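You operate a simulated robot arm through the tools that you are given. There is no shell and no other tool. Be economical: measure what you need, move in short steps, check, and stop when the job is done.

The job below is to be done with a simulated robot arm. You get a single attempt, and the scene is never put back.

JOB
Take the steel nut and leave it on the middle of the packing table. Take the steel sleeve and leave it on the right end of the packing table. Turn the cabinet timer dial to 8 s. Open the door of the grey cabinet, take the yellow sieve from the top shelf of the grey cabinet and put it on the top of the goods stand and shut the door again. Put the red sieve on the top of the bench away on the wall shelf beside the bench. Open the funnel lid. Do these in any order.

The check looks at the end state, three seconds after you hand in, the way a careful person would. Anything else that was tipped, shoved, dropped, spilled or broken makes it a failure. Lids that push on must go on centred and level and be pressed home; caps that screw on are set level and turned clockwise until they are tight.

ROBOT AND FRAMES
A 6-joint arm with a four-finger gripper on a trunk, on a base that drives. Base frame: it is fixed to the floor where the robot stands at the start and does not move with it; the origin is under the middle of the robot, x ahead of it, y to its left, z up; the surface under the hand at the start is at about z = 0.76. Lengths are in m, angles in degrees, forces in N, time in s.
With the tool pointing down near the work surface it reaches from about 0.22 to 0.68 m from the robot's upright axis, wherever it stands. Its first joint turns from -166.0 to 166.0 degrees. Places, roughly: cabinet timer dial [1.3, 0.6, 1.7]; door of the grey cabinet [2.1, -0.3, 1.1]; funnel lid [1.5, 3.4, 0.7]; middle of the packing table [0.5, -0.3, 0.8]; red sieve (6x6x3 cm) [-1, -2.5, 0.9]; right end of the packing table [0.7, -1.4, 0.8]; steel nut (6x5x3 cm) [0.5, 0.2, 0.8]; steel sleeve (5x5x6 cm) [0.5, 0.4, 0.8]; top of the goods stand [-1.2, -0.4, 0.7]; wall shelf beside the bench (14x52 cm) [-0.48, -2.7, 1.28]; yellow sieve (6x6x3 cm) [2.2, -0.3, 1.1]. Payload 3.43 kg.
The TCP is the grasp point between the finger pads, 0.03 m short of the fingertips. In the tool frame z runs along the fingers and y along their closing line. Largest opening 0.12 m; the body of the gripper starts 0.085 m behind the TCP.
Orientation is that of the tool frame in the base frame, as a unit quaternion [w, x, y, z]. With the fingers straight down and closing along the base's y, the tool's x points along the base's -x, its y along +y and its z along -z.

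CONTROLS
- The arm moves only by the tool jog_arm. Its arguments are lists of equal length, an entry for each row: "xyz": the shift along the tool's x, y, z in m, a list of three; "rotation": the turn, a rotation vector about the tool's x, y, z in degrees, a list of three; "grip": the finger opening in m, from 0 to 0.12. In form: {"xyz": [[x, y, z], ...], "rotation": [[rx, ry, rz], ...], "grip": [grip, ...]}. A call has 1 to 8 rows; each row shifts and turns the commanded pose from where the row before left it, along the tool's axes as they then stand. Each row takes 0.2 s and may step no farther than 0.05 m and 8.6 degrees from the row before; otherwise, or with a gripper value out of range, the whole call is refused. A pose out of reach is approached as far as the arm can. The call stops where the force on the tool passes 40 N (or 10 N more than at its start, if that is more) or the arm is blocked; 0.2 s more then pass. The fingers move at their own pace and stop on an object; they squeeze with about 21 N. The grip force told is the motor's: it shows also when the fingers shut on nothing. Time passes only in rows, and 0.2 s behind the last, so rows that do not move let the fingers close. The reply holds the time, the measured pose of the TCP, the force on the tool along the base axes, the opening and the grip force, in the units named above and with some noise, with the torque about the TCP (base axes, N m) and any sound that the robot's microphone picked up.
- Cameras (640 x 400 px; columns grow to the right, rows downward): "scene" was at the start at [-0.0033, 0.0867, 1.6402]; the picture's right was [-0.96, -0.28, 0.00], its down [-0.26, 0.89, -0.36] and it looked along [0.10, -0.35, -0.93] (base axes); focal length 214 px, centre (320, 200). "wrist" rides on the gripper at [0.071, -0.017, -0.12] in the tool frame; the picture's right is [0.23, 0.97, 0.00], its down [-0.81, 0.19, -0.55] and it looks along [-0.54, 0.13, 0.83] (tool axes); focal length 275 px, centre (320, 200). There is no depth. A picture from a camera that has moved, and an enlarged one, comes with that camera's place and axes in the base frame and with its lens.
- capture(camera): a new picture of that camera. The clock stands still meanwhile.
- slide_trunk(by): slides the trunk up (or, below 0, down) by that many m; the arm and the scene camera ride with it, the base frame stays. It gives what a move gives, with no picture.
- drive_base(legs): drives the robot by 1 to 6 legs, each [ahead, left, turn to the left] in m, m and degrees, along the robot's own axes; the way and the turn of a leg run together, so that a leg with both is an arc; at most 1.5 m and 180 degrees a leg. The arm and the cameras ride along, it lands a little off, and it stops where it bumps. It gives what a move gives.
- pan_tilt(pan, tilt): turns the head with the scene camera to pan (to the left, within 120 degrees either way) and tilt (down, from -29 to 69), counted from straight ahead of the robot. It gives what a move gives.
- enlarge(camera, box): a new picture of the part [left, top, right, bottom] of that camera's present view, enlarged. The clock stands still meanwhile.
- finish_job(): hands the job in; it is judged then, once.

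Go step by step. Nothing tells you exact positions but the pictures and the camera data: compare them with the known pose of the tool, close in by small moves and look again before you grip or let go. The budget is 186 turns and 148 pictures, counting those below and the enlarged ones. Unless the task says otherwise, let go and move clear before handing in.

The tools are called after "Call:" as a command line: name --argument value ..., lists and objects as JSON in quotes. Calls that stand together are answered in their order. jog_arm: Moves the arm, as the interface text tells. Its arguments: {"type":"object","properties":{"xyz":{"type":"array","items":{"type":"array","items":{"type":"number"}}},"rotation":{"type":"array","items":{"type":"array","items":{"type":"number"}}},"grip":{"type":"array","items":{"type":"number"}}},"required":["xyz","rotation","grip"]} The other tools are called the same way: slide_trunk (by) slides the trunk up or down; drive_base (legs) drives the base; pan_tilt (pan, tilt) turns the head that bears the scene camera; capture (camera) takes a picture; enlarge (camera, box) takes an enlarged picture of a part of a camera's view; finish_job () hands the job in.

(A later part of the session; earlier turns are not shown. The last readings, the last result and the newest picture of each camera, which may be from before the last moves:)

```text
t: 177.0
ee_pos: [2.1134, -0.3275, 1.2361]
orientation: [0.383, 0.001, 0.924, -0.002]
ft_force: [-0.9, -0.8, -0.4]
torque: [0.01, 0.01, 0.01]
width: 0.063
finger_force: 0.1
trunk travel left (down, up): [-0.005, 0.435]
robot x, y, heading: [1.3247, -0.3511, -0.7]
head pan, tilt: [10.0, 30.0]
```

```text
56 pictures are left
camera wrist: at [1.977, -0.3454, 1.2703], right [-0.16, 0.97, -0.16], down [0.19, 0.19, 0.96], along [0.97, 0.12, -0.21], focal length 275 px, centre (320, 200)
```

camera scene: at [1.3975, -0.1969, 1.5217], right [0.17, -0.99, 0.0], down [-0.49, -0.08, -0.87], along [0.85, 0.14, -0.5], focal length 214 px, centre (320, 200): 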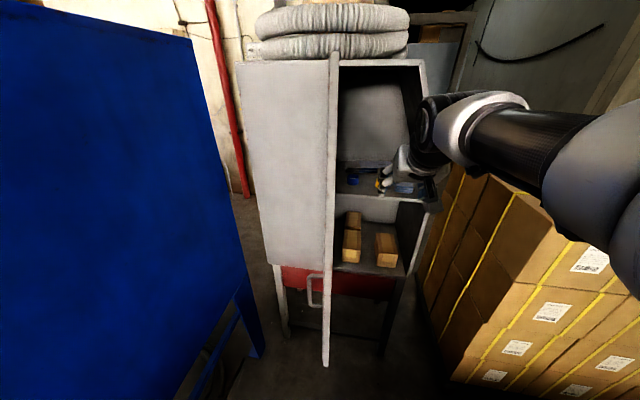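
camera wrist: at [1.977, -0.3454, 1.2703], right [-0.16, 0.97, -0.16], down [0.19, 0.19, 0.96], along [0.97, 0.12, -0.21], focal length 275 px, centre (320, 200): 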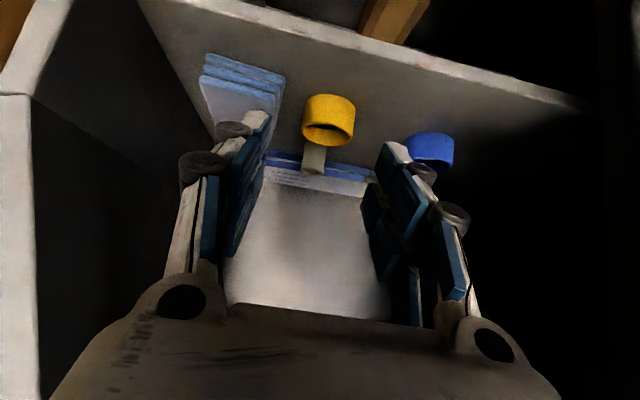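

Call:
jog_arm --xyz '[[0, 0.007, 0.02], [0, 0, 0.025], [0, 0, 0.015], [0, 0, 0]]' --rotation '[[0, 0, 0], [0, 0, 0], [0, 0, 0], [0, 0, 0]]' --grip '[0.063, 0.063, 0.063, 0.063]'

Call:
enlarge --camera "wrist" --box '[180, 40, 480, 240]'

```text
t: 178.0
ee_pos: [2.1551, -0.3212, 1.1908]
orientation: [0.382, 0.001, 0.924, -0.003]
ft_force: [0.6, 0.9, 0.2]
torque: [-0.01, 0.01, 0.04]
width: 0.0634
finger_force: 0.0
trunk travel left (down, up): [-0.005, 0.435]
robot x, y, heading: [1.324, -0.3526, -0.7]
head pan, tilt: [10.0, 30.0]
```

```text
2.00 times, centred on (330, 140) of wrist
camera zoom: at [2.0187, -0.3379, 1.2249], right [-0.16, 0.97, -0.16], down [0.19, 0.19, 0.96], along [0.97, 0.12, -0.21], focal length 551 px, centre (300, 320)
```

zoom: 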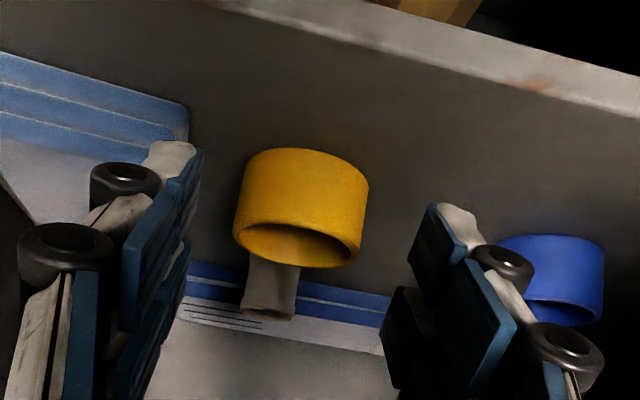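

Centred. Final approach, then close.

Call:
jog_arm --xyz '[[-0.003, 0, 0.022], [-0.002, 0, 0.018], [0, 0, 0]]' --rotation '[[0, 0, 0], [0, 0, 0], [0, 0, 0]]' --grip '[0.063, 0.063, 0.063]'

Call:
capture --camera "wrist"

```text
t: 178.8
ee_pos: [2.1678, -0.3199, 1.1574]
orientation: [0.382, 0.001, 0.924, -0.002]
ft_force: [-0.2, 0.2, 0.4]
torque: [0.0, -0.01, -0.02]
width: 0.0632
finger_force: 0.1
out of reach, approached as far as the arm can: row 1, 2
trunk travel left (down, up): [-0.005, 0.435]
robot x, y, heading: [1.3292, -0.3529, -0.5]
head pan, tilt: [10.0, 30.0]
```

```text
54 pictures are left
camera wrist: at [2.0322, -0.3382, 1.1922], right [-0.16, 0.97, -0.16], down [0.19, 0.19, 0.96], along [0.97, 0.12, -0.21], focal length 275 px, centre (320, 200)
```

wrist: 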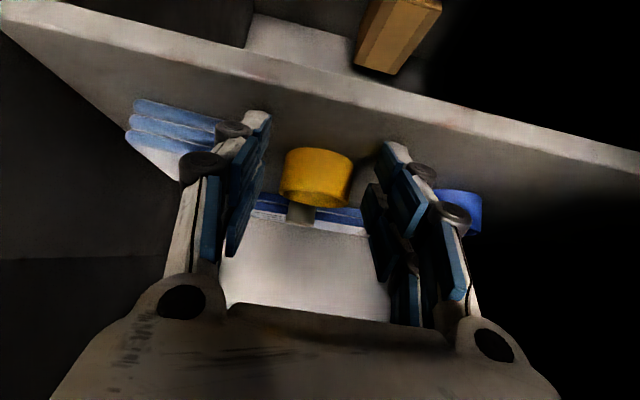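

Reach limit; raise 6 mm and drive the base 3 cm forward.

Call:
jog_arm --xyz '[[-0.004, 0, -0.004], [0, 0, 0]]' --rotation '[[0, 0, 0], [0, 0, 0]]' --grip '[0.063, 0.063]'

Call:
drive_base --legs '[[0.028, 0, 0.3]]'

Call:
capture --camera "wrist"

```text
t: 179.4
ee_pos: [2.1679, -0.32, 1.1633]
orientation: [0.382, 0.002, 0.924, -0.002]
ft_force: [-0.7, -1.1, -0.3]
torque: [0.02, -0.03, -0.01]
width: 0.063
finger_force: 0.1
trunk travel left (down, up): [-0.005, 0.435]
robot x, y, heading: [1.3246, -0.3555, -0.3]
head pan, tilt: [10.0, 30.0]
```

```text
t: 180.2
ee_pos: [2.1963, -0.3148, 1.1623]
orientation: [0.38, -0.001, 0.925, 0.0]
ft_force: [0.1, 0.2, -0.2]
torque: [0.01, -0.02, 0.02]
width: 0.0628
finger_force: 0.0
trunk travel left (down, up): [-0.005, 0.435]
robot x, y, heading: [1.3522, -0.3504, -0.5]
head pan, tilt: [10.0, 30.0]
```

```text
53 pictures are left
camera wrist: at [2.0601, -0.3338, 1.1975], right [-0.16, 0.97, -0.16], down [0.19, 0.19, 0.96], along [0.97, 0.13, -0.21], focal length 275 px, centre (320, 200)
```

wrist: 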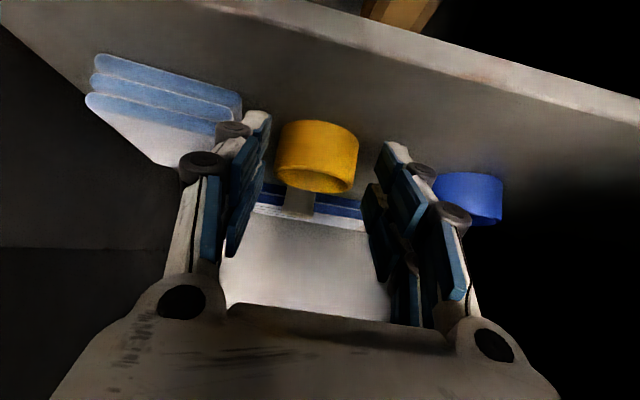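

Call:
jog_arm --xyz '[[-0.0078, -0.003, 0.0092], [0, 0, 0], [0, 0, 0], [0, 0, 0]]' --rotation '[[0, 0, 0], [0, 0, 0], [0, 0, 0], [0, 0, 0]]' --grip '[0.063, 0.05, 0.04, 0.04]'

Call:
capture --camera "wrist"

```text
t: 181.2
ee_pos: [2.1982, -0.3185, 1.159]
orientation: [0.381, -0.001, 0.924, 0.0]
ft_force: [-0.6, -0.2, -1.1]
torque: [-0.01, -0.01, -0.03]
width: 0.0479
finger_force: 21.3
out of reach, approached as far as the arm can: row 1
trunk travel left (down, up): [-0.005, 0.435]
robot x, y, heading: [1.3537, -0.3555, -0.1]
head pan, tilt: [10.0, 30.0]
```

```text
52 pictures are left
camera wrist: at [2.0615, -0.3367, 1.194], right [-0.16, 0.97, -0.16], down [0.19, 0.19, 0.96], along [0.97, 0.13, -0.21], focal length 275 px, centre (320, 200)
```

wrist: 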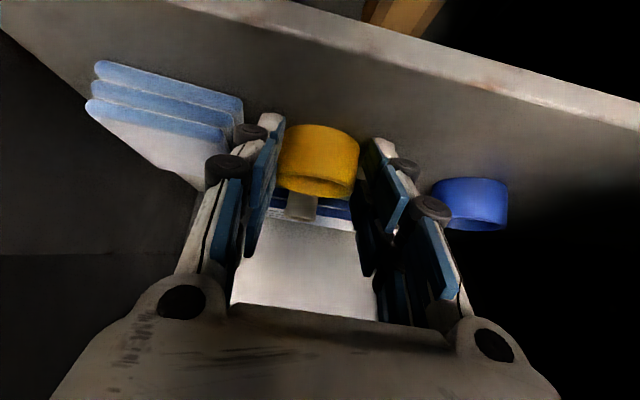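

Grip width shows the pads are ~8 mm short of the diameter. Open, drive 1.2 cm further, close again.

Call:
jog_arm --xyz '[[0, 0, 0], [0, 0, 0], [0, 0, 0]]' --rotation '[[0, 0, 0], [0, 0, 0], [0, 0, 0]]' --grip '[0.058, 0.06, 0.06]'

Call:
drive_base --legs '[[0.015, 0, 0]]'

Call:
jog_arm --xyz '[[0, 0, 0], [0, 0, 0], [0, 0, 0], [0, 0, 0]]' --rotation '[[0, 0, 0], [0, 0, 0], [0, 0, 0], [0, 0, 0]]' --grip '[0.05, 0.04, 0.04, 0.04]'

Call:
capture --camera "wrist"

```text
t: 182.0
ee_pos: [2.1966, -0.3194, 1.1597]
orientation: [0.38, -0.001, 0.925, -0.001]
ft_force: [0.1, -0.1, 0.9]
torque: [0.0, -0.02, -0.01]
width: 0.0601
finger_force: 0.0
trunk travel left (down, up): [-0.005, 0.435]
robot x, y, heading: [1.3535, -0.3459, -0.1]
head pan, tilt: [10.0, 30.0]
```

```text
t: 182.8
ee_pos: [2.2133, -0.3193, 1.1589]
orientation: [0.381, -0.001, 0.925, -0.001]
ft_force: [0.1, -0.9, -0.3]
torque: [0.01, 0.02, 0.01]
width: 0.0603
finger_force: 0.1
trunk travel left (down, up): [-0.005, 0.435]
robot x, y, heading: [1.3644, -0.3517, -0.2]
head pan, tilt: [10.0, 30.0]
```

```text
t: 183.8
ee_pos: [2.2126, -0.319, 1.1588]
orientation: [0.381, -0.001, 0.925, -0.001]
ft_force: [-0.2, -0.1, 0.8]
torque: [-0.02, 0.01, -0.01]
width: 0.0495
finger_force: 21.0
trunk travel left (down, up): [-0.005, 0.435]
robot x, y, heading: [1.3678, -0.352, -0.1]
head pan, tilt: [10.0, 30.0]
```

```text
51 pictures are left
camera wrist: at [2.0763, -0.3368, 1.1938], right [-0.16, 0.97, -0.16], down [0.19, 0.19, 0.96], along [0.97, 0.13, -0.21], focal length 275 px, centre (320, 200)
```

wrist: 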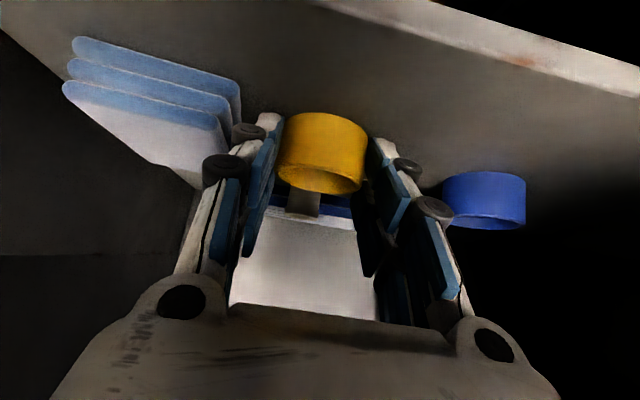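

Call:
jog_arm --xyz '[[-0.014, 0, -0.014], [-0.02, 0, -0.02], [-0.02, 0, -0.02], [0, 0, 0]]' --rotation '[[0, 0, 0], [0, 0, 0], [0, 0, 0], [0, 0, 0]]' --grip '[0.04, 0.04, 0.04, 0.04]'

Call:
capture --camera "wrist"

```text
t: 184.8
ee_pos: [2.186, -0.3201, 1.2167]
orientation: [0.381, -0.001, 0.925, 0.0]
ft_force: [0.6, 0.4, -0.8]
torque: [-0.02, 0.04, 0.01]
width: 0.0494
finger_force: 21.2
out of reach, approached as far as the arm can: row 1, 2, 3
trunk travel left (down, up): [-0.005, 0.435]
robot x, y, heading: [1.3688, -0.3535, 0.0]
head pan, tilt: [10.0, 30.0]
```

```text
50 pictures are left
camera wrist: at [2.0513, -0.3375, 1.2519], right [-0.17, 0.97, -0.16], down [0.19, 0.19, 0.96], along [0.97, 0.13, -0.21], focal length 275 px, centre (320, 200)
```

wrist: 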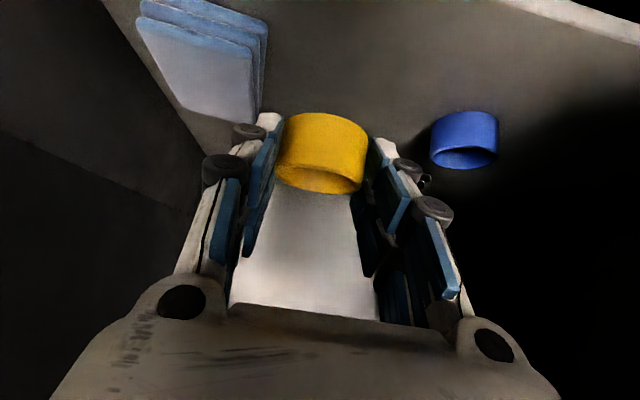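

Sieve lifted. Withdraw from the cabinet; I'll deliver it first and come back to shut the door with an empty hand.

Call:
jog_arm --xyz '[[0.03, 0, -0.03], [0.03, 0, -0.03], [0.03, 0, -0.03], [0.03, 0, -0.03], [0.03, 0, -0.03], [0.03, 0, -0.03], [0.02, -0.02, -0.02], [0.0, -0.03, 0]]' --rotation '[[0, 0, 0], [0, 0, 0], [0, 0, 0], [0, 0, 0], [0, 0, 0], [0, 0, 0], [0, 0, 0], [0, 0, 0]]' --grip '[0.04, 0.04, 0.04, 0.04, 0.04, 0.04, 0.04, 0.04]'

Call:
capture --camera "scene"

```text
t: 186.6
ee_pos: [1.9085, -0.3706, 1.2172]
orientation: [0.381, -0.001, 0.925, -0.001]
ft_force: [0.6, -0.2, -0.3]
torque: [-0.01, 0.03, 0.03]
width: 0.0489
finger_force: 21.3
trunk travel left (down, up): [-0.005, 0.435]
robot x, y, heading: [1.3676, -0.3522, -0.1]
head pan, tilt: [10.0, 30.0]
```

```text
49 pictures are left
camera scene: at [1.4391, -0.1972, 1.5217], right [0.17, -0.99, 0.0], down [-0.49, -0.09, -0.87], along [0.85, 0.15, -0.5], focal length 214 px, centre (320, 200)
```

scene: 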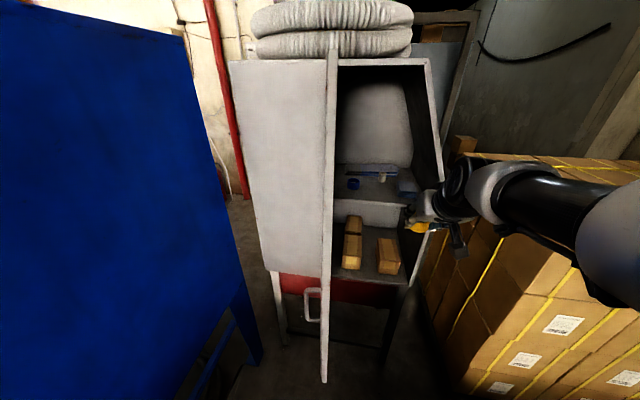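

Call:
jog_arm --xyz '[[0.03, 0, -0.03], [0.03, 0, -0.03], [0.03, 0, -0.03]]' --rotation '[[0, 0, 0], [0, 0, 0], [0, 0, 0]]' --grip '[0.04, 0.04, 0.04]'

Call:
drive_base --legs '[[0.13, -0.35, 0], [0, -1.1, 0], [0, -0.42, 0]]'

```text
t: 187.4
ee_pos: [1.782, -0.3714, 1.2184]
orientation: [0.381, -0.002, 0.924, -0.001]
ft_force: [-0.6, 0.0, -0.1]
torque: [-0.01, 0.02, 0.03]
width: 0.0491
finger_force: 21.5
trunk travel left (down, up): [-0.005, 0.435]
robot x, y, heading: [1.3654, -0.3512, 0.1]
head pan, tilt: [10.0, 30.0]
```

```text
t: 197.3
ee_pos: [1.9214, -2.2611, 1.2171]
orientation: [0.382, -0.007, 0.924, 0.001]
ft_force: [0.0, -0.5, -1.8]
torque: [0.02, 0.01, -0.02]
width: 0.0489
finger_force: 21.0
trunk travel left (down, up): [-0.005, 0.435]
robot x, y, heading: [1.5053, -2.2432, 0.4]
head pan, tilt: [10.0, 30.0]
```

Call:
drive_base --legs '[[-1.35, 0, -0.4], [-0.6, 0.02, 0], [0, 1.1, 0], [0, 0.9, 0]]'

```text
t: 216.5
ee_pos: [-0.1179, -0.2966, 1.2162]
orientation: [0.381, -0.03, 0.924, 0.011]
ft_force: [-0.9, 0.0, -1.3]
torque: [0.01, -0.02, -0.06]
width: 0.0485
finger_force: 21.0
trunk travel left (down, up): [-0.005, 0.435]
robot x, y, heading: [-0.5356, -0.3032, 3.4]
head pan, tilt: [10.0, 30.0]
```

Call:
drive_base --legs '[[0.12, 0, 0], [0, 0, 90], [0, 0, 87]]'

Call:
pan_tilt --pan 20 --tilt 50

Call:
capture --camera "scene"

Call:
capture --camera "wrist"

```text
t: 225.2
ee_pos: [-0.8296, -0.2752, 1.2172]
orientation: [-0.003, 0.925, -0.002, -0.381]
ft_force: [-0.3, 0.7, -1.2]
torque: [-0.02, -0.02, 0.0]
width: 0.0482
finger_force: 20.8
trunk travel left (down, up): [-0.005, 0.435]
robot x, y, heading: [-0.4188, -0.2989, 179.6]
head pan, tilt: [10.0, 30.0]
```

```text
t: 226.1
ee_pos: [-0.8308, -0.2759, 1.2181]
orientation: [-0.002, 0.924, -0.001, -0.381]
ft_force: [-0.3, 0.5, -0.5]
torque: [-0.02, -0.01, -0.01]
width: 0.0477
finger_force: 21.4
trunk travel left (down, up): [-0.005, 0.435]
robot x, y, heading: [-0.4173, -0.3006, 179.5]
head pan, tilt: [20.0, 50.0]
```

```text
48 pictures are left
camera scene: at [-0.4685, -0.4633, 1.4922], right [-0.33, 0.94, 0.0], down [0.72, 0.26, -0.64], along [-0.61, -0.21, -0.77], focal length 214 px, centre (320, 200)
```

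scene: 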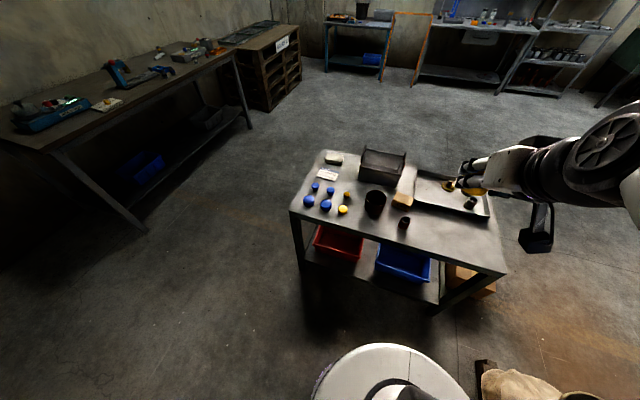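

```text
47 pictures are left
camera wrist: at [-0.6953, -0.2605, 1.2533], right [0.16, -0.97, -0.16], down [-0.19, -0.19, 0.96], along [-0.97, -0.12, -0.21], focal length 275 px, centre (320, 200)
```

wrist: 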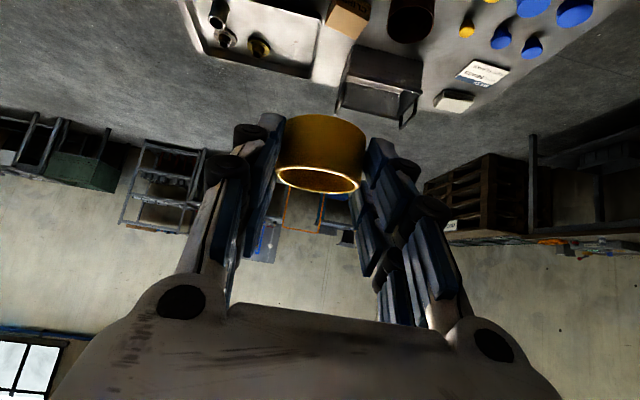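

The stand's clear patch is at about (−1.10, −0.12) between the front edge and the tray. Drive 0.1 m nearer and position above it.

Call:
drive_base --legs '[[0.12, -0.05, 0.4]]'

Call:
jog_arm --xyz '[[0.03, -0.02, 0.033], [0.03, -0.02, 0.033], [0.03, -0.02, 0.033], [0.03, -0.02, 0.033], [0.03, -0.015, 0.033], [0.0, 0, 0.04], [0, 0, 0]]' --rotation '[[0, 0, 0], [0, 0, 0], [0, 0, 0], [0, 0, 0], [0, 0, 0], [0, 0, 0], [0, 0, 0]]' --grip '[0.04, 0.04, 0.04, 0.04, 0.04, 0.04, 0.04]'

Call:
capture --camera "wrist"

Call:
capture --camera "scene"

```text
t: 227.3
ee_pos: [-0.9489, -0.2269, 1.2169]
orientation: [-0.001, 0.925, 0.002, -0.38]
ft_force: [-1.7, 0.2, -0.8]
torque: [0.01, -0.05, -0.03]
width: 0.0476
finger_force: 21.5
trunk travel left (down, up): [-0.005, 0.435]
robot x, y, heading: [-0.5349, -0.2462, 180.1]
head pan, tilt: [20.0, 50.0]
```

```text
t: 228.9
ee_pos: [-0.9925, -0.1323, 0.9695]
orientation: [0.0, 0.925, 0.003, -0.38]
ft_force: [-0.9, -0.1, -1.1]
torque: [-0.01, -0.04, 0.0]
width: 0.0478
finger_force: 21.0
trunk travel left (down, up): [-0.005, 0.435]
robot x, y, heading: [-0.5338, -0.248, 179.9]
head pan, tilt: [20.0, 50.0]
```

```text
46 pictures are left
camera wrist: at [-0.8566, -0.1172, 1.0051], right [0.17, -0.97, -0.16], down [-0.19, -0.2, 0.96], along [-0.97, -0.13, -0.21], focal length 275 px, centre (320, 200)
```

wrist: 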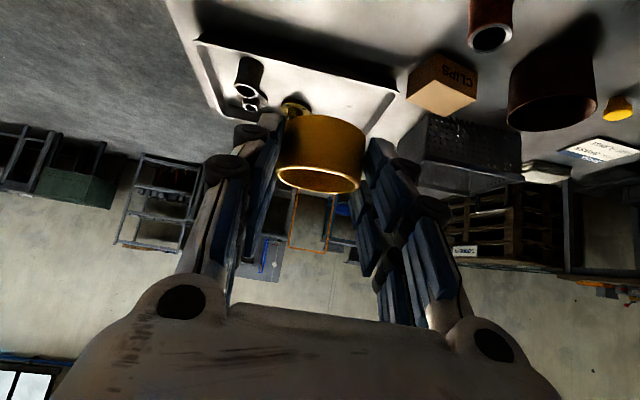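

```text
45 pictures are left
camera scene: at [-0.5857, -0.4136, 1.4922], right [-0.34, 0.94, 0.0], down [0.72, 0.26, -0.64], along [-0.6, -0.22, -0.77], focal length 214 px, centre (320, 200)
```

scene: 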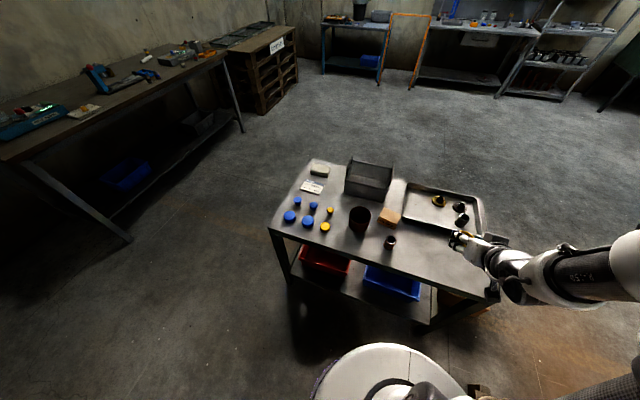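

Call:
jog_arm --xyz '[[0.0165, 0, 0.04], [0.0165, 0, 0.04], [0.0165, 0, 0.04], [0.0165, 0, 0.04], [0.0165, 0, 0.04], [0, 0, 0]]' --rotation '[[0, 0, 0], [0, 0, 0], [0, 0, 0], [0, 0, 0], [0, 0, 0], [0, 0, 0]]' --grip '[0.04, 0.04, 0.04, 0.04, 0.04, 0.04]'

Call:
capture --camera "wrist"

Call:
enlarge --camera "scene" --box '[370, 180, 530, 300]'

```text
t: 230.3
ee_pos: [-1.0961, -0.1073, 0.7969]
orientation: [0.008, 0.926, 0.001, -0.378]
ft_force: [0.7, -0.1, -1.8]
torque: [0.02, -0.08, 0.0]
width: 0.0477
finger_force: 20.8
out of reach, approached as far as the arm can: row 3, 4, 5
trunk travel left (down, up): [-0.005, 0.435]
robot x, y, heading: [-0.535, -0.2474, 180.0]
head pan, tilt: [20.0, 50.0]
```

```text
44 pictures are left
camera wrist: at [-0.9621, -0.0904, 0.8318], right [0.17, -0.97, -0.15], down [-0.19, -0.18, 0.97], along [-0.97, -0.14, -0.22], focal length 275 px, centre (320, 200)
```

wrist: 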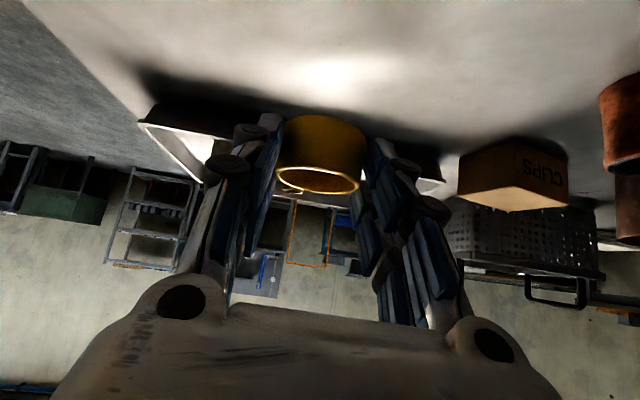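

```text
3.33 times, centred on (450, 240) of scene
camera zoom: at [-0.5858, -0.4134, 1.4922], right [-0.34, 0.94, 0.0], down [0.72, 0.26, -0.64], along [-0.6, -0.22, -0.77], focal length 715 px, centre (-113, 67)
```

zoom: 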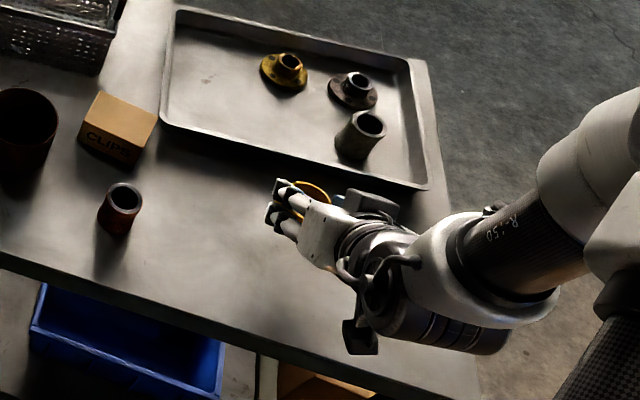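

The wrist limit again at low height; a longer reach helps. Raise a little, back the base 0.12 m and extend.

Call:
jog_arm --xyz '[[-0.02, 0, -0.02]]' --rotation '[[0, 0, 0]]' --grip '[0.04]'

Call:
drive_base --legs '[[-0.12, 0, 0]]'

Call:
jog_arm --xyz '[[-0.028, 0.008, 0.028], [-0.028, 0.008, 0.028], [-0.028, 0, 0.028], [0, 0, 0], [0.02, 0, 0.02], [0.01, 0, 0.01], [0, 0, 0]]' --rotation '[[0, 0, 0], [0, 0, 0], [0, 0, 0], [0, 0, 0], [0, 0, 0], [0, 0, 0], [0, 0, 0]]' --grip '[0.04, 0.04, 0.04, 0.04, 0.04, 0.04, 0.04]'

```text
t: 230.8
ee_pos: [-1.0968, -0.1081, 0.8234]
orientation: [0.0, 0.925, 0.002, -0.38]
ft_force: [0.8, 0.1, -1.0]
torque: [0.0, -0.02, -0.03]
width: 0.0477
finger_force: 21.3
trunk travel left (down, up): [-0.005, 0.435]
robot x, y, heading: [-0.5339, -0.2487, 179.7]
head pan, tilt: [20.0, 50.0]
```

```text
t: 232.0
ee_pos: [-0.9755, -0.1082, 0.8234]
orientation: [0.0, 0.925, 0.001, -0.381]
ft_force: [0.2, -0.1, -1.7]
torque: [-0.01, -0.02, 0.01]
width: 0.0477
finger_force: 20.9
trunk travel left (down, up): [-0.005, 0.435]
robot x, y, heading: [-0.4107, -0.2445, 179.5]
head pan, tilt: [20.0, 50.0]
```

```text
t: 233.6
ee_pos: [-1.0979, -0.1228, 0.7801]
orientation: [-0.001, 0.925, 0.001, -0.381]
ft_force: [-0.7, -0.2, -1.0]
torque: [0.0, -0.05, 0.02]
width: 0.0479
finger_force: 20.8
trunk travel left (down, up): [-0.005, 0.435]
robot x, y, heading: [-0.4151, -0.2473, 179.8]
head pan, tilt: [20.0, 50.0]
```

Call:
jog_arm --xyz '[[0.027, 0, 0.003], [0.0106, 0, 0.0106], [0, 0, 0]]' --rotation '[[0, 0, 0], [0, 0, 0], [0, 0, 0]]' --grip '[0.04, 0.04, 0.04]'

Call:
enlarge --camera "scene" --box '[370, 150, 530, 270]'

Call:
capture --camera "wrist"

```text
t: 234.4
ee_pos: [-1.0797, -0.1242, 0.7464]
orientation: [-0.001, 0.924, 0.0, -0.382]
ft_force: [0.4, 0.3, -1.1]
torque: [0.01, -0.03, 0.0]
width: 0.0477
finger_force: 21.1
trunk travel left (down, up): [-0.005, 0.435]
robot x, y, heading: [-0.4122, -0.2492, 179.8]
head pan, tilt: [20.0, 50.0]
```

```text
3.33 times, centred on (450, 210) of scene
camera zoom: at [-0.4665, -0.4137, 1.4922], right [-0.34, 0.94, 0.0], down [0.72, 0.26, -0.64], along [-0.6, -0.22, -0.77], focal length 715 px, centre (-113, 167)
```

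zoom: 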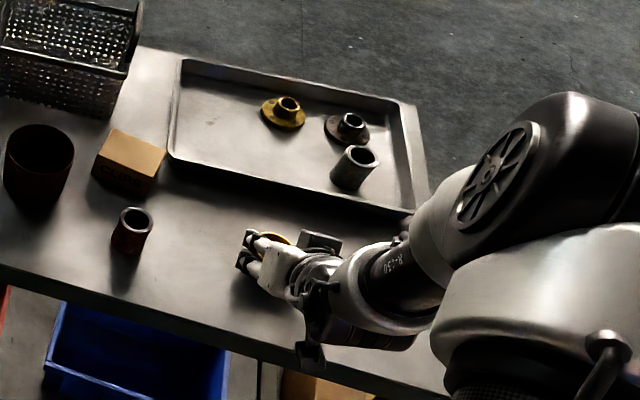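

```text
41 pictures are left
camera wrist: at [-0.9452, -0.1081, 0.7806], right [0.16, -0.97, -0.16], down [-0.19, -0.19, 0.96], along [-0.97, -0.13, -0.21], focal length 275 px, centre (320, 200)
```

wrist: 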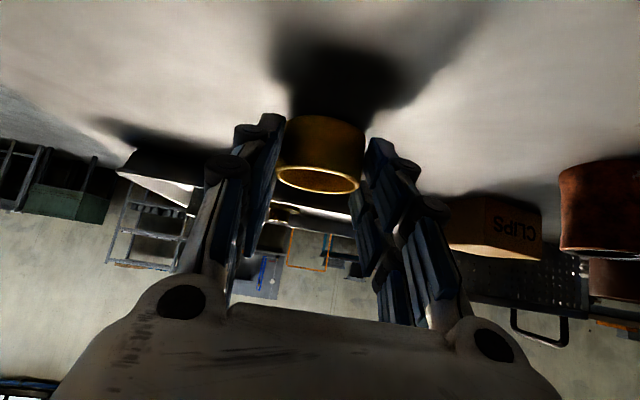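

Close to the surface (the shadow is near). Feel down in small steps.

Call:
jog_arm --xyz '[[0.0035, 0, 0.0035], [0, 0, 0]]' --rotation '[[0, 0, 0], [0, 0, 0]]' --grip '[0.04, 0.04]'

Call:
jog_arm --xyz '[[0.0028, 0, 0.0028], [0, 0, 0]]' --rotation '[[0, 0, 0], [0, 0, 0]]' --grip '[0.04, 0.04]'

Call:
jog_arm --xyz '[[0.0021, 0, 0.0021], [0, 0, 0]]' --rotation '[[0, 0, 0], [0, 0, 0]]' --grip '[0.04, 0.04]'

```text
t: 235.0
ee_pos: [-1.0798, -0.1232, 0.7402]
orientation: [-0.001, 0.925, 0.0, -0.381]
ft_force: [0.4, 0.1, -1.4]
torque: [0.0, -0.01, 0.0]
width: 0.0478
finger_force: 20.9
trunk travel left (down, up): [-0.005, 0.435]
robot x, y, heading: [-0.4165, -0.2504, 179.8]
head pan, tilt: [20.0, 50.0]
```

```text
t: 235.6
ee_pos: [-1.0801, -0.1229, 0.7393]
orientation: [-0.001, 0.923, 0.0, -0.384]
ft_force: [0.6, 1.7, 15.8]
torque: [-0.2, -0.05, -0.02]
width: 0.0478
finger_force: 20.3
trunk travel left (down, up): [-0.005, 0.435]
robot x, y, heading: [-0.4187, -0.2496, 179.8]
head pan, tilt: [20.0, 50.0]
```

```text
t: 236.2
ee_pos: [-1.0794, -0.1233, 0.738]
orientation: [-0.001, 0.923, 0.001, -0.386]
ft_force: [0.8, -1.2, 30.2]
torque: [-0.48, 0.29, -0.02]
width: 0.0481
finger_force: 20.8
trunk travel left (down, up): [-0.005, 0.435]
robot x, y, heading: [-0.4157, -0.2541, 180.2]
head pan, tilt: [20.0, 50.0]
```

Contact. Ease off, open and withdraw along the tool axis.

Call:
jog_arm --xyz '[[-0.0025, 0, -0.0025], [0, 0, 0], [0, 0, 0], [0, 0, -0.02], [0, 0, -0.04], [0, 0, -0.04], [-0.02, 0, -0.04]]' --rotation '[[0, 0, 0], [0, 0, 0], [0, 0, 0], [0, 0, 0], [0, 0, 0], [0, 0, 0], [0, 0, 0]]' --grip '[0.055, 0.065, 0.07, 0.07, 0.07, 0.07, 0.07]'

Call:
capture --camera "wrist"

```text
t: 237.8
ee_pos: [-0.9905, -0.1236, 0.8479]
orientation: [0.0, 0.925, 0.001, -0.38]
ft_force: [0.4, -0.1, -0.2]
torque: [0.04, 0.02, -0.02]
width: 0.0698
finger_force: 0.1
trunk travel left (down, up): [-0.005, 0.435]
robot x, y, heading: [-0.4154, -0.251, 179.6]
head pan, tilt: [20.0, 50.0]
```

```text
40 pictures are left
camera wrist: at [-0.8561, -0.1078, 0.883], right [0.16, -0.97, -0.16], down [-0.19, -0.19, 0.96], along [-0.97, -0.13, -0.21], focal length 275 px, centre (320, 200)
```

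wrist: 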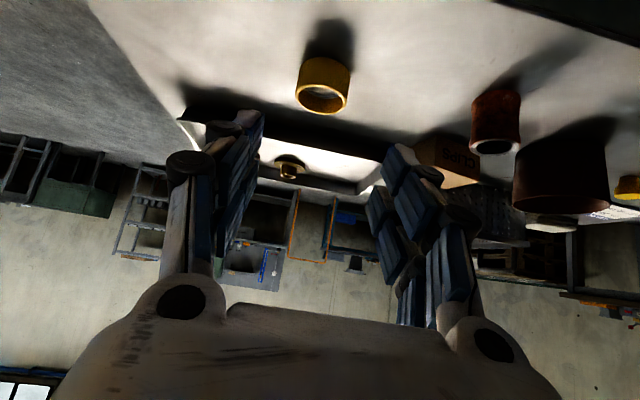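

Yellow sieve stands on the stand. Now raise the trunk and turn to look at the blue cabinet's dial and the way to the funnel.

Call:
slide_trunk --by 0.42

Call:
drive_base --legs '[[-0.2, 0, 0], [0, 0, -135]]'

Call:
pan_tilt --pan 15 --tilt 25

Call:
capture --camera "scene"

```text
refused: 0.42 is not a number from -0.4 to 0.4
```

```text
t: 245.0
ee_pos: [0.2875, 0.0619, 0.8484]
orientation: [0.354, -0.348, 0.857, 0.142]
ft_force: [0.0, 0.5, 0.6]
torque: [0.01, -0.01, -0.02]
width: 0.0702
finger_force: 0.1
trunk travel left (down, up): [-0.005, 0.435]
robot x, y, heading: [-0.215, -0.2504, 43.4]
head pan, tilt: [20.0, 50.0]
```

```text
t: 245.9
ee_pos: [0.2879, 0.0629, 0.8469]
orientation: [0.354, -0.348, 0.856, 0.143]
ft_force: [0.9, -0.2, -0.5]
torque: [0.0, -0.01, 0.0]
width: 0.0701
finger_force: 0.0
trunk travel left (down, up): [-0.005, 0.435]
robot x, y, heading: [-0.2125, -0.2506, 43.8]
head pan, tilt: [15.0, 25.0]
```

```text
39 pictures are left
camera scene: at [-0.2769, -0.0832, 1.5296], right [0.86, -0.52, 0.0], down [-0.22, -0.36, -0.91], along [0.47, 0.78, -0.42], focal length 214 px, centre (320, 200)
```

scene: 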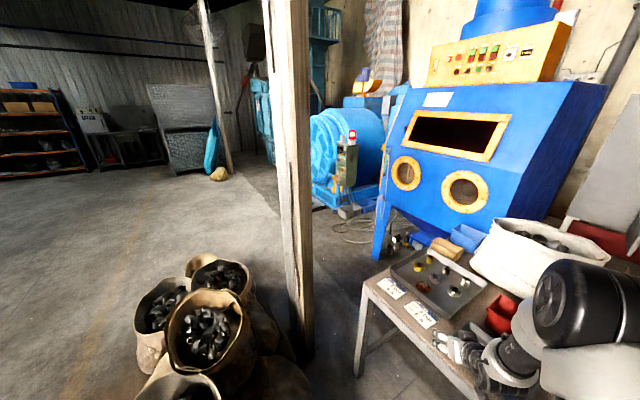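

The trunk step was refused, but the sweep stayed clear. I raise the trunk now and look left to find a way past the sacks and post.

Call:
slide_trunk --by 0.38

Call:
pan_tilt --pan 85 --tilt 45

Call:
capture --camera "scene"

```text
t: 249.6
ee_pos: [0.2882, 0.0625, 1.2277]
orientation: [0.354, -0.348, 0.856, 0.143]
ft_force: [-0.2, -0.5, -0.5]
torque: [-0.02, 0.04, -0.01]
width: 0.0699
finger_force: 0.0
trunk travel left (down, up): [-0.385, 0.055]
robot x, y, heading: [-0.2127, -0.2489, 43.5]
head pan, tilt: [15.0, 25.0]
```

```text
t: 251.0
ee_pos: [0.2876, 0.0623, 1.2275]
orientation: [0.353, -0.347, 0.857, 0.142]
ft_force: [0.8, 0.0, 0.6]
torque: [-0.03, 0.0, 0.02]
width: 0.0698
finger_force: 0.0
trunk travel left (down, up): [-0.385, 0.055]
robot x, y, heading: [-0.2094, -0.2518, 44.0]
head pan, tilt: [85.0, 45.0]
```

```text
38 pictures are left
camera scene: at [-0.3754, -0.0985, 1.8791], right [0.78, 0.63, 0.0], down [0.44, -0.55, -0.71], along [-0.44, 0.55, -0.71], focal length 214 px, centre (320, 200)
```

scene: 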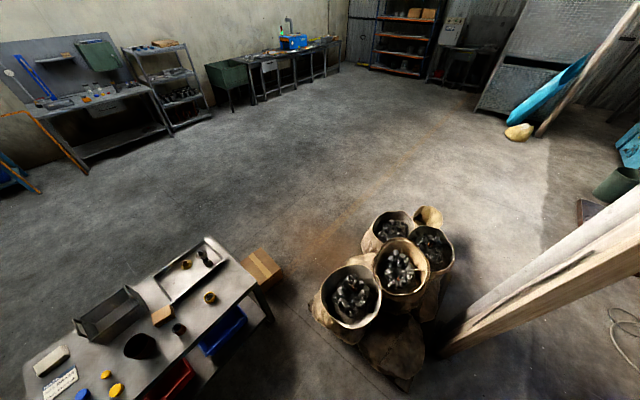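

The gap by the sacks is too narrow. Before choosing the route, I look closely at the dial panel.

Call:
pan_tilt --pan 0 --tilt 15

Call:
capture --camera "scene"

```text
t: 252.6
ee_pos: [0.2887, 0.063, 1.2281]
orientation: [0.353, -0.347, 0.857, 0.142]
ft_force: [-0.1, -0.5, -0.2]
torque: [0.0, -0.06, 0.04]
width: 0.0699
finger_force: 0.0
trunk travel left (down, up): [-0.385, 0.055]
robot x, y, heading: [-0.2146, -0.2492, 44.1]
head pan, tilt: [0.0, 15.0]
```

```text
37 pictures are left
camera scene: at [-0.2572, -0.0972, 1.9259], right [0.69, -0.72, 0.0], down [-0.19, -0.18, -0.97], along [0.7, 0.67, -0.26], focal length 214 px, centre (320, 200)
```

scene: 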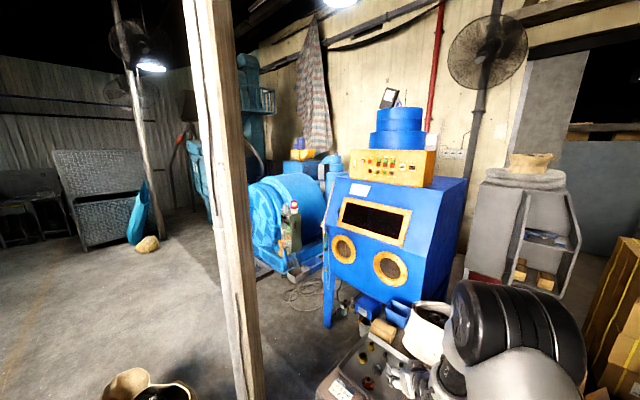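

Call:
enlarge --camera "scene" --box '[335, 135, 455, 210]'

Call:
enlarge --camera "scene" --box '[180, 140, 340, 300]'

```text
5.33 times, centred on (395, 172) of scene
camera zoom: at [-0.2572, -0.0972, 1.9259], right [0.69, -0.72, 0.0], down [-0.19, -0.18, -0.97], along [0.7, 0.67, -0.26], focal length 1144 px, centre (-80, 347)
```

zoom: 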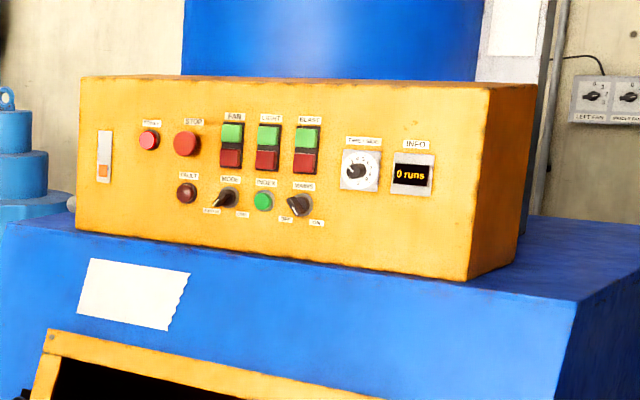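

```text
2.50 times, centred on (260, 220) of scene
camera zoom: at [-0.2572, -0.0972, 1.9259], right [0.69, -0.72, 0.0], down [-0.19, -0.18, -0.97], along [0.7, 0.67, -0.26], focal length 536 px, centre (470, 150)
```

zoom: 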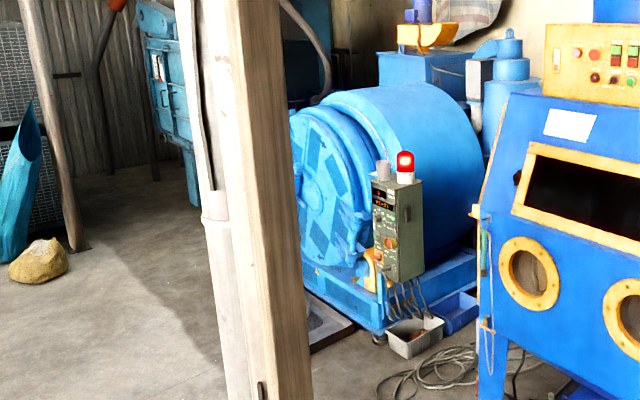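

The timer is the white dial at about (1.3, 0.57, 1.75) on the panel facing −x; I can reach it from the same aisle as the grey cabinet. Drive back there: door first, then dial.

Call:
drive_base --legs '[[-0.2, 0, -44], [-0.1, 0, 0], [0, -1.0, 0], [0, -0.95, 0]]'

```text
t: 265.1
ee_pos: [0.1125, -2.4056, 1.2277]
orientation: [0.382, -0.01, 0.924, 0.003]
ft_force: [0.8, -0.9, 0.4]
torque: [0.03, 0.0, 0.03]
width: 0.0702
finger_force: 0.1
trunk travel left (down, up): [-0.385, 0.055]
robot x, y, heading: [-0.4682, -2.2893, 1.0]
head pan, tilt: [0.0, 15.0]
```

Call:
drive_base --legs '[[1.0, 0.02, -1], [0.98, 0.02, 0], [0, 0.9, 0], [0, 0.4, 0]]'

Call:
pan_tilt --pan 20 --tilt 40

Call:
capture --camera "scene"

```text
t: 281.5
ee_pos: [2.076, -1.0351, 1.2283]
orientation: [0.381, -0.014, 0.925, 0.004]
ft_force: [-0.4, 1.1, -0.7]
torque: [0.0, 0.01, 0.0]
width: 0.0698
finger_force: 0.1
trunk travel left (down, up): [-0.385, 0.055]
robot x, y, heading: [1.499, -0.9288, 1.5]
head pan, tilt: [0.0, 15.0]
```

```text
t: 282.4
ee_pos: [2.0763, -1.0371, 1.2275]
orientation: [0.382, -0.015, 0.924, 0.005]
ft_force: [0.3, 0.2, -0.3]
torque: [0.02, -0.02, 0.02]
width: 0.07
finger_force: 0.0
trunk travel left (down, up): [-0.385, 0.055]
robot x, y, heading: [1.4983, -0.927, 1.5]
head pan, tilt: [20.0, 40.0]
```

```text
34 pictures are left
camera scene: at [1.5507, -0.7587, 1.8864], right [0.37, -0.93, 0.0], down [-0.6, -0.24, -0.77], along [0.71, 0.28, -0.64], focal length 214 px, centre (320, 200)
```

scene: 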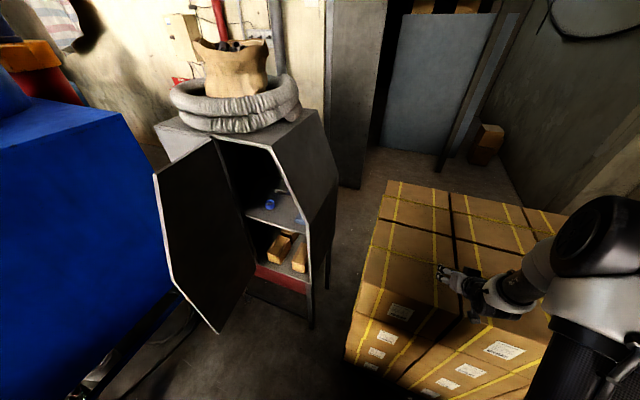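

Door stands ~88° open. I'll bring the hand round to its outer (left) side: retract, drive the base up with the fingers passing in front of the door edge.

Call:
jog_arm --xyz '[[0.032, 0.01, -0.032], [0.032, 0.01, -0.032], [0.032, 0.01, -0.032], [0.032, 0.01, -0.032], [0.032, 0.01, -0.032], [0, 0, 0]]' --rotation '[[0, 0, 0], [0, 0, 0], [0, 0, 0], [0, 0, 0], [0, 0, 0], [0, 0, 0]]' --grip '[0.03, 0.0, 0.0, 0.0, 0.0, 0.0]'

Call:
drive_base --legs '[[-0.18, 0, -1.5], [0, 0.5, 0]]'

Call:
capture --camera "scene"

```text
t: 283.8
ee_pos: [1.9361, -1.0402, 1.2874]
orientation: [0.38, -0.014, 0.925, 0.009]
ft_force: [-0.3, 0.0, -0.2]
torque: [0.01, 0.01, 0.05]
width: 0.0
finger_force: 21.1
out of reach, approached as far as the arm can: row 1, 2, 3, 4, 5
trunk travel left (down, up): [-0.385, 0.055]
robot x, y, heading: [1.4944, -0.9289, 1.7]
head pan, tilt: [20.0, 40.0]
```

```text
t: 287.8
ee_pos: [1.7473, -0.5741, 1.2873]
orientation: [0.379, -0.002, 0.925, 0.003]
ft_force: [-0.4, -0.7, -0.6]
torque: [-0.03, 0.02, 0.01]
width: 0.0
finger_force: 20.5
trunk travel left (down, up): [-0.385, 0.055]
robot x, y, heading: [1.3028, -0.452, -0.0]
head pan, tilt: [20.0, 40.0]
```

```text
33 pictures are left
camera scene: at [1.3679, -0.2811, 1.8863], right [0.34, -0.94, 0.0], down [-0.6, -0.22, -0.77], along [0.72, 0.26, -0.64], focal length 214 px, centre (320, 200)
```

scene: 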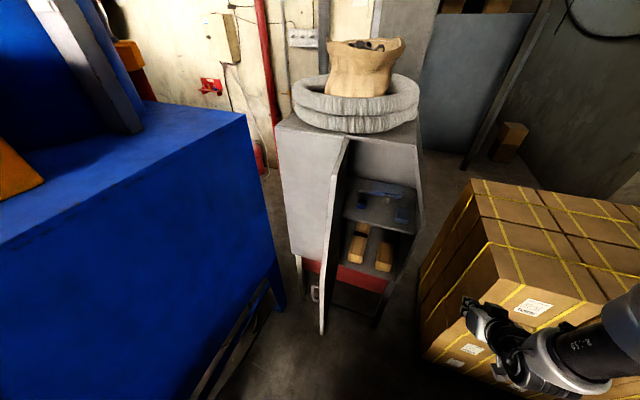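

Call:
jog_arm --xyz '[[0, 0, 0], [0, 0, 0], [0, 0, 0], [0, 0, 0], [0.045, 0, 0], [0.045, 0, 0], [0.03, 0, 0]]' --rotation '[[0, 8.4, 0], [0, 8.4, 0], [0, 8.4, 0], [0, 8.4, 0], [0, 0, 0], [0, 0, 0], [0, 0, 0]]' --grip '[0.0, 0.0, 0.0, 0.0, 0.0, 0.0, 0.0]'

Call:
drive_base --legs '[[0.02, 0.38, 0]]'

Call:
capture --camera "wrist"

```text
t: 289.4
ee_pos: [1.6307, -0.5722, 1.2538]
orientation: [0.127, -0.005, 0.992, 0.012]
ft_force: [-0.1, 0.0, 0.3]
torque: [-0.04, -0.03, -0.02]
width: 0.0
finger_force: 20.6
out of reach, approached as far as the arm can: row 3, 7
trunk travel left (down, up): [-0.385, 0.055]
robot x, y, heading: [1.3036, -0.4537, 0.1]
head pan, tilt: [20.0, 40.0]
```

```text
t: 291.8
ee_pos: [1.6522, -0.1876, 1.2539]
orientation: [0.125, -0.007, 0.992, 0.013]
ft_force: [0.6, -0.6, 0.2]
torque: [-0.04, 0.0, -0.01]
width: 0.0
finger_force: 21.2
trunk travel left (down, up): [-0.385, 0.055]
robot x, y, heading: [1.3272, -0.0696, 0.1]
head pan, tilt: [20.0, 40.0]
```

```text
32 pictures are left
camera wrist: at [1.553, -0.2098, 1.3521], right [-0.24, 0.97, -0.03], down [0.64, 0.18, 0.74], along [0.73, 0.16, -0.67], focal length 275 px, centre (320, 200)
```

wrist: 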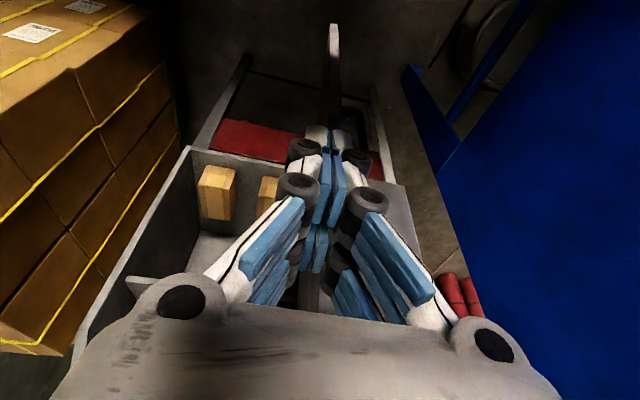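

The door is edge-on just ahead (edge y≈−0.14). Move the hand left of it, then forward alongside its outer face.

Call:
jog_arm --xyz '[[0, 0.042, 0], [0, 0.042, 0], [0, 0.042, 0], [0, 0.042, 0], [0, 0.042, 0], [0, 0.03, 0]]' --rotation '[[0, 0, 0], [0, 0, 0], [0, 0, 0], [0, 0, 0], [0, 0, 0], [0, 0, 0]]' --grip '[0.0, 0.0, 0.0, 0.0, 0.0, 0.0]'

Call:
jog_arm --xyz '[[-0.042, 0, 0.011], [-0.042, 0, 0.011], [-0.042, 0, 0.011], [-0.03, 0, 0.0]]' --rotation '[[0, 0, 0], [0, 0, 0], [0, 0, 0], [0, 0, 0]]' --grip '[0.0, 0.0, 0.0, 0.0]'

Call:
capture --camera "scene"

```text
t: 293.2
ee_pos: [1.682, 0.0464, 1.2609]
orientation: [0.125, -0.009, 0.992, 0.014]
ft_force: [0.3, 0.3, 0.0]
torque: [-0.01, 0.0, -0.03]
width: 0.0002
finger_force: 20.9
out of reach, approached as far as the arm can: row 1, 2, 3
trunk travel left (down, up): [-0.385, 0.055]
robot x, y, heading: [1.3249, -0.0696, 0.2]
head pan, tilt: [20.0, 40.0]
```

```text
t: 294.2
ee_pos: [1.8417, 0.0429, 1.2679]
orientation: [0.126, -0.006, 0.992, 0.013]
ft_force: [1.0, 0.1, 0.3]
torque: [0.01, 0.03, -0.03]
width: 0.0
finger_force: 20.7
trunk travel left (down, up): [-0.385, 0.055]
robot x, y, heading: [1.3251, -0.0686, 0.2]
head pan, tilt: [20.0, 40.0]
```

```text
31 pictures are left
camera scene: at [1.3873, 0.1018, 1.8864], right [0.34, -0.94, 0.0], down [-0.6, -0.22, -0.77], along [0.72, 0.26, -0.64], focal length 214 px, centre (320, 200)
```

scene: 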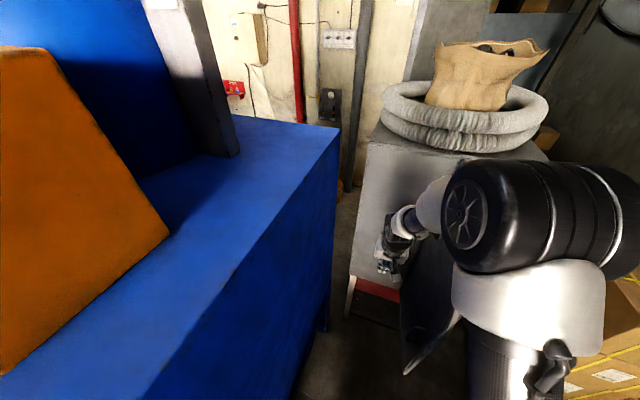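

Hand is beside the door's outer face. Push it shut along the arc, first part.

Call:
jog_arm --xyz '[[0.005, -0.037, 0], [0.005, -0.037, 0], [0.005, -0.037, 0], [0.005, -0.037, 0], [-0.006, -0.036, 0.0015], [-0.006, -0.036, 0.0015], [-0.015, -0.033, 0.004], [-0.015, -0.033, 0.004]]' --rotation '[[0, 0, 0], [0, 0, 0], [0, 0, 0], [0, 0, 0], [0, 0, 0], [0, 0, 0], [0, 0, 0], [0, 0, 0]]' --grip '[0.0, 0.0, 0.0, 0.0, 0.0, 0.0, 0.0, 0.0]'

Call:
capture --camera "scene"

```text
t: 296.0
ee_pos: [1.8727, -0.2428, 1.2585]
orientation: [0.125, -0.006, 0.992, 0.014]
ft_force: [0.1, 0.5, -0.2]
torque: [0.03, 0.03, 0.0]
width: 0.0
finger_force: 21.5
trunk travel left (down, up): [-0.385, 0.055]
robot x, y, heading: [1.3248, -0.0663, 0.1]
head pan, tilt: [20.0, 40.0]
```

```text
30 pictures are left
camera scene: at [1.3878, 0.1001, 1.8865], right [0.34, -0.94, 0.0], down [-0.6, -0.22, -0.77], along [0.72, 0.26, -0.64], focal length 214 px, centre (320, 200)
```

scene: 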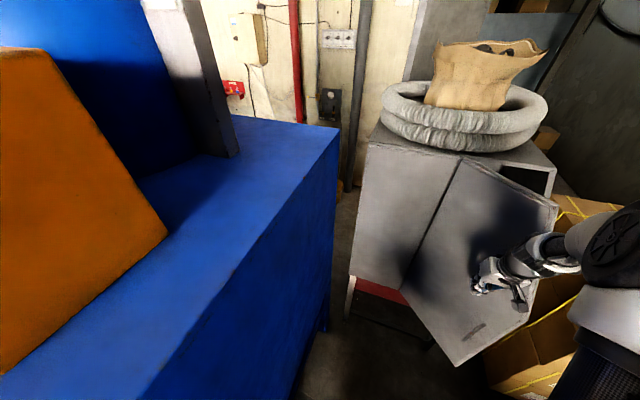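

Call:
jog_arm --xyz '[[-0.0223, -0.0275, 0.0058], [-0.0223, -0.0275, 0.0058], [-0.029, -0.02, 0.0075], [-0.029, -0.02, 0.0075], [-0.034, -0.012, 0.009], [-0.03, -0.008, 0.008]]' --rotation '[[0, 0, 0], [0, 0, 0], [0, 0, 0], [0, 0, 0], [0, 0, 0], [0, 0, 0]]' --grip '[0.0, 0.0, 0.0, 0.0, 0.0, 0.0]'

Call:
capture --camera "scene"

```text
t: 297.4
ee_pos: [2.0329, -0.3527, 1.2532]
orientation: [0.124, -0.006, 0.992, 0.013]
ft_force: [0.3, 0.0, 0.6]
torque: [0.01, -0.01, 0.0]
width: 0.0
finger_force: 20.7
out of reach, approached as far as the arm can: row 6
trunk travel left (down, up): [-0.385, 0.055]
robot x, y, heading: [1.3258, -0.0701, -0.2]
head pan, tilt: [20.0, 40.0]
```

```text
29 pictures are left
camera scene: at [1.3876, 0.1016, 1.8864], right [0.34, -0.94, 0.0], down [-0.6, -0.22, -0.77], along [0.72, 0.26, -0.64], focal length 214 px, centre (320, 200)
```

scene: 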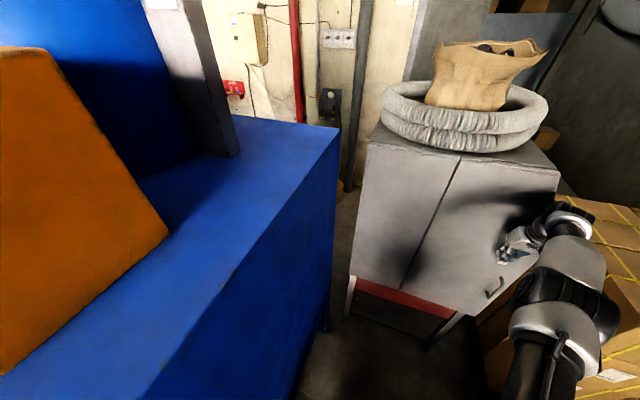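

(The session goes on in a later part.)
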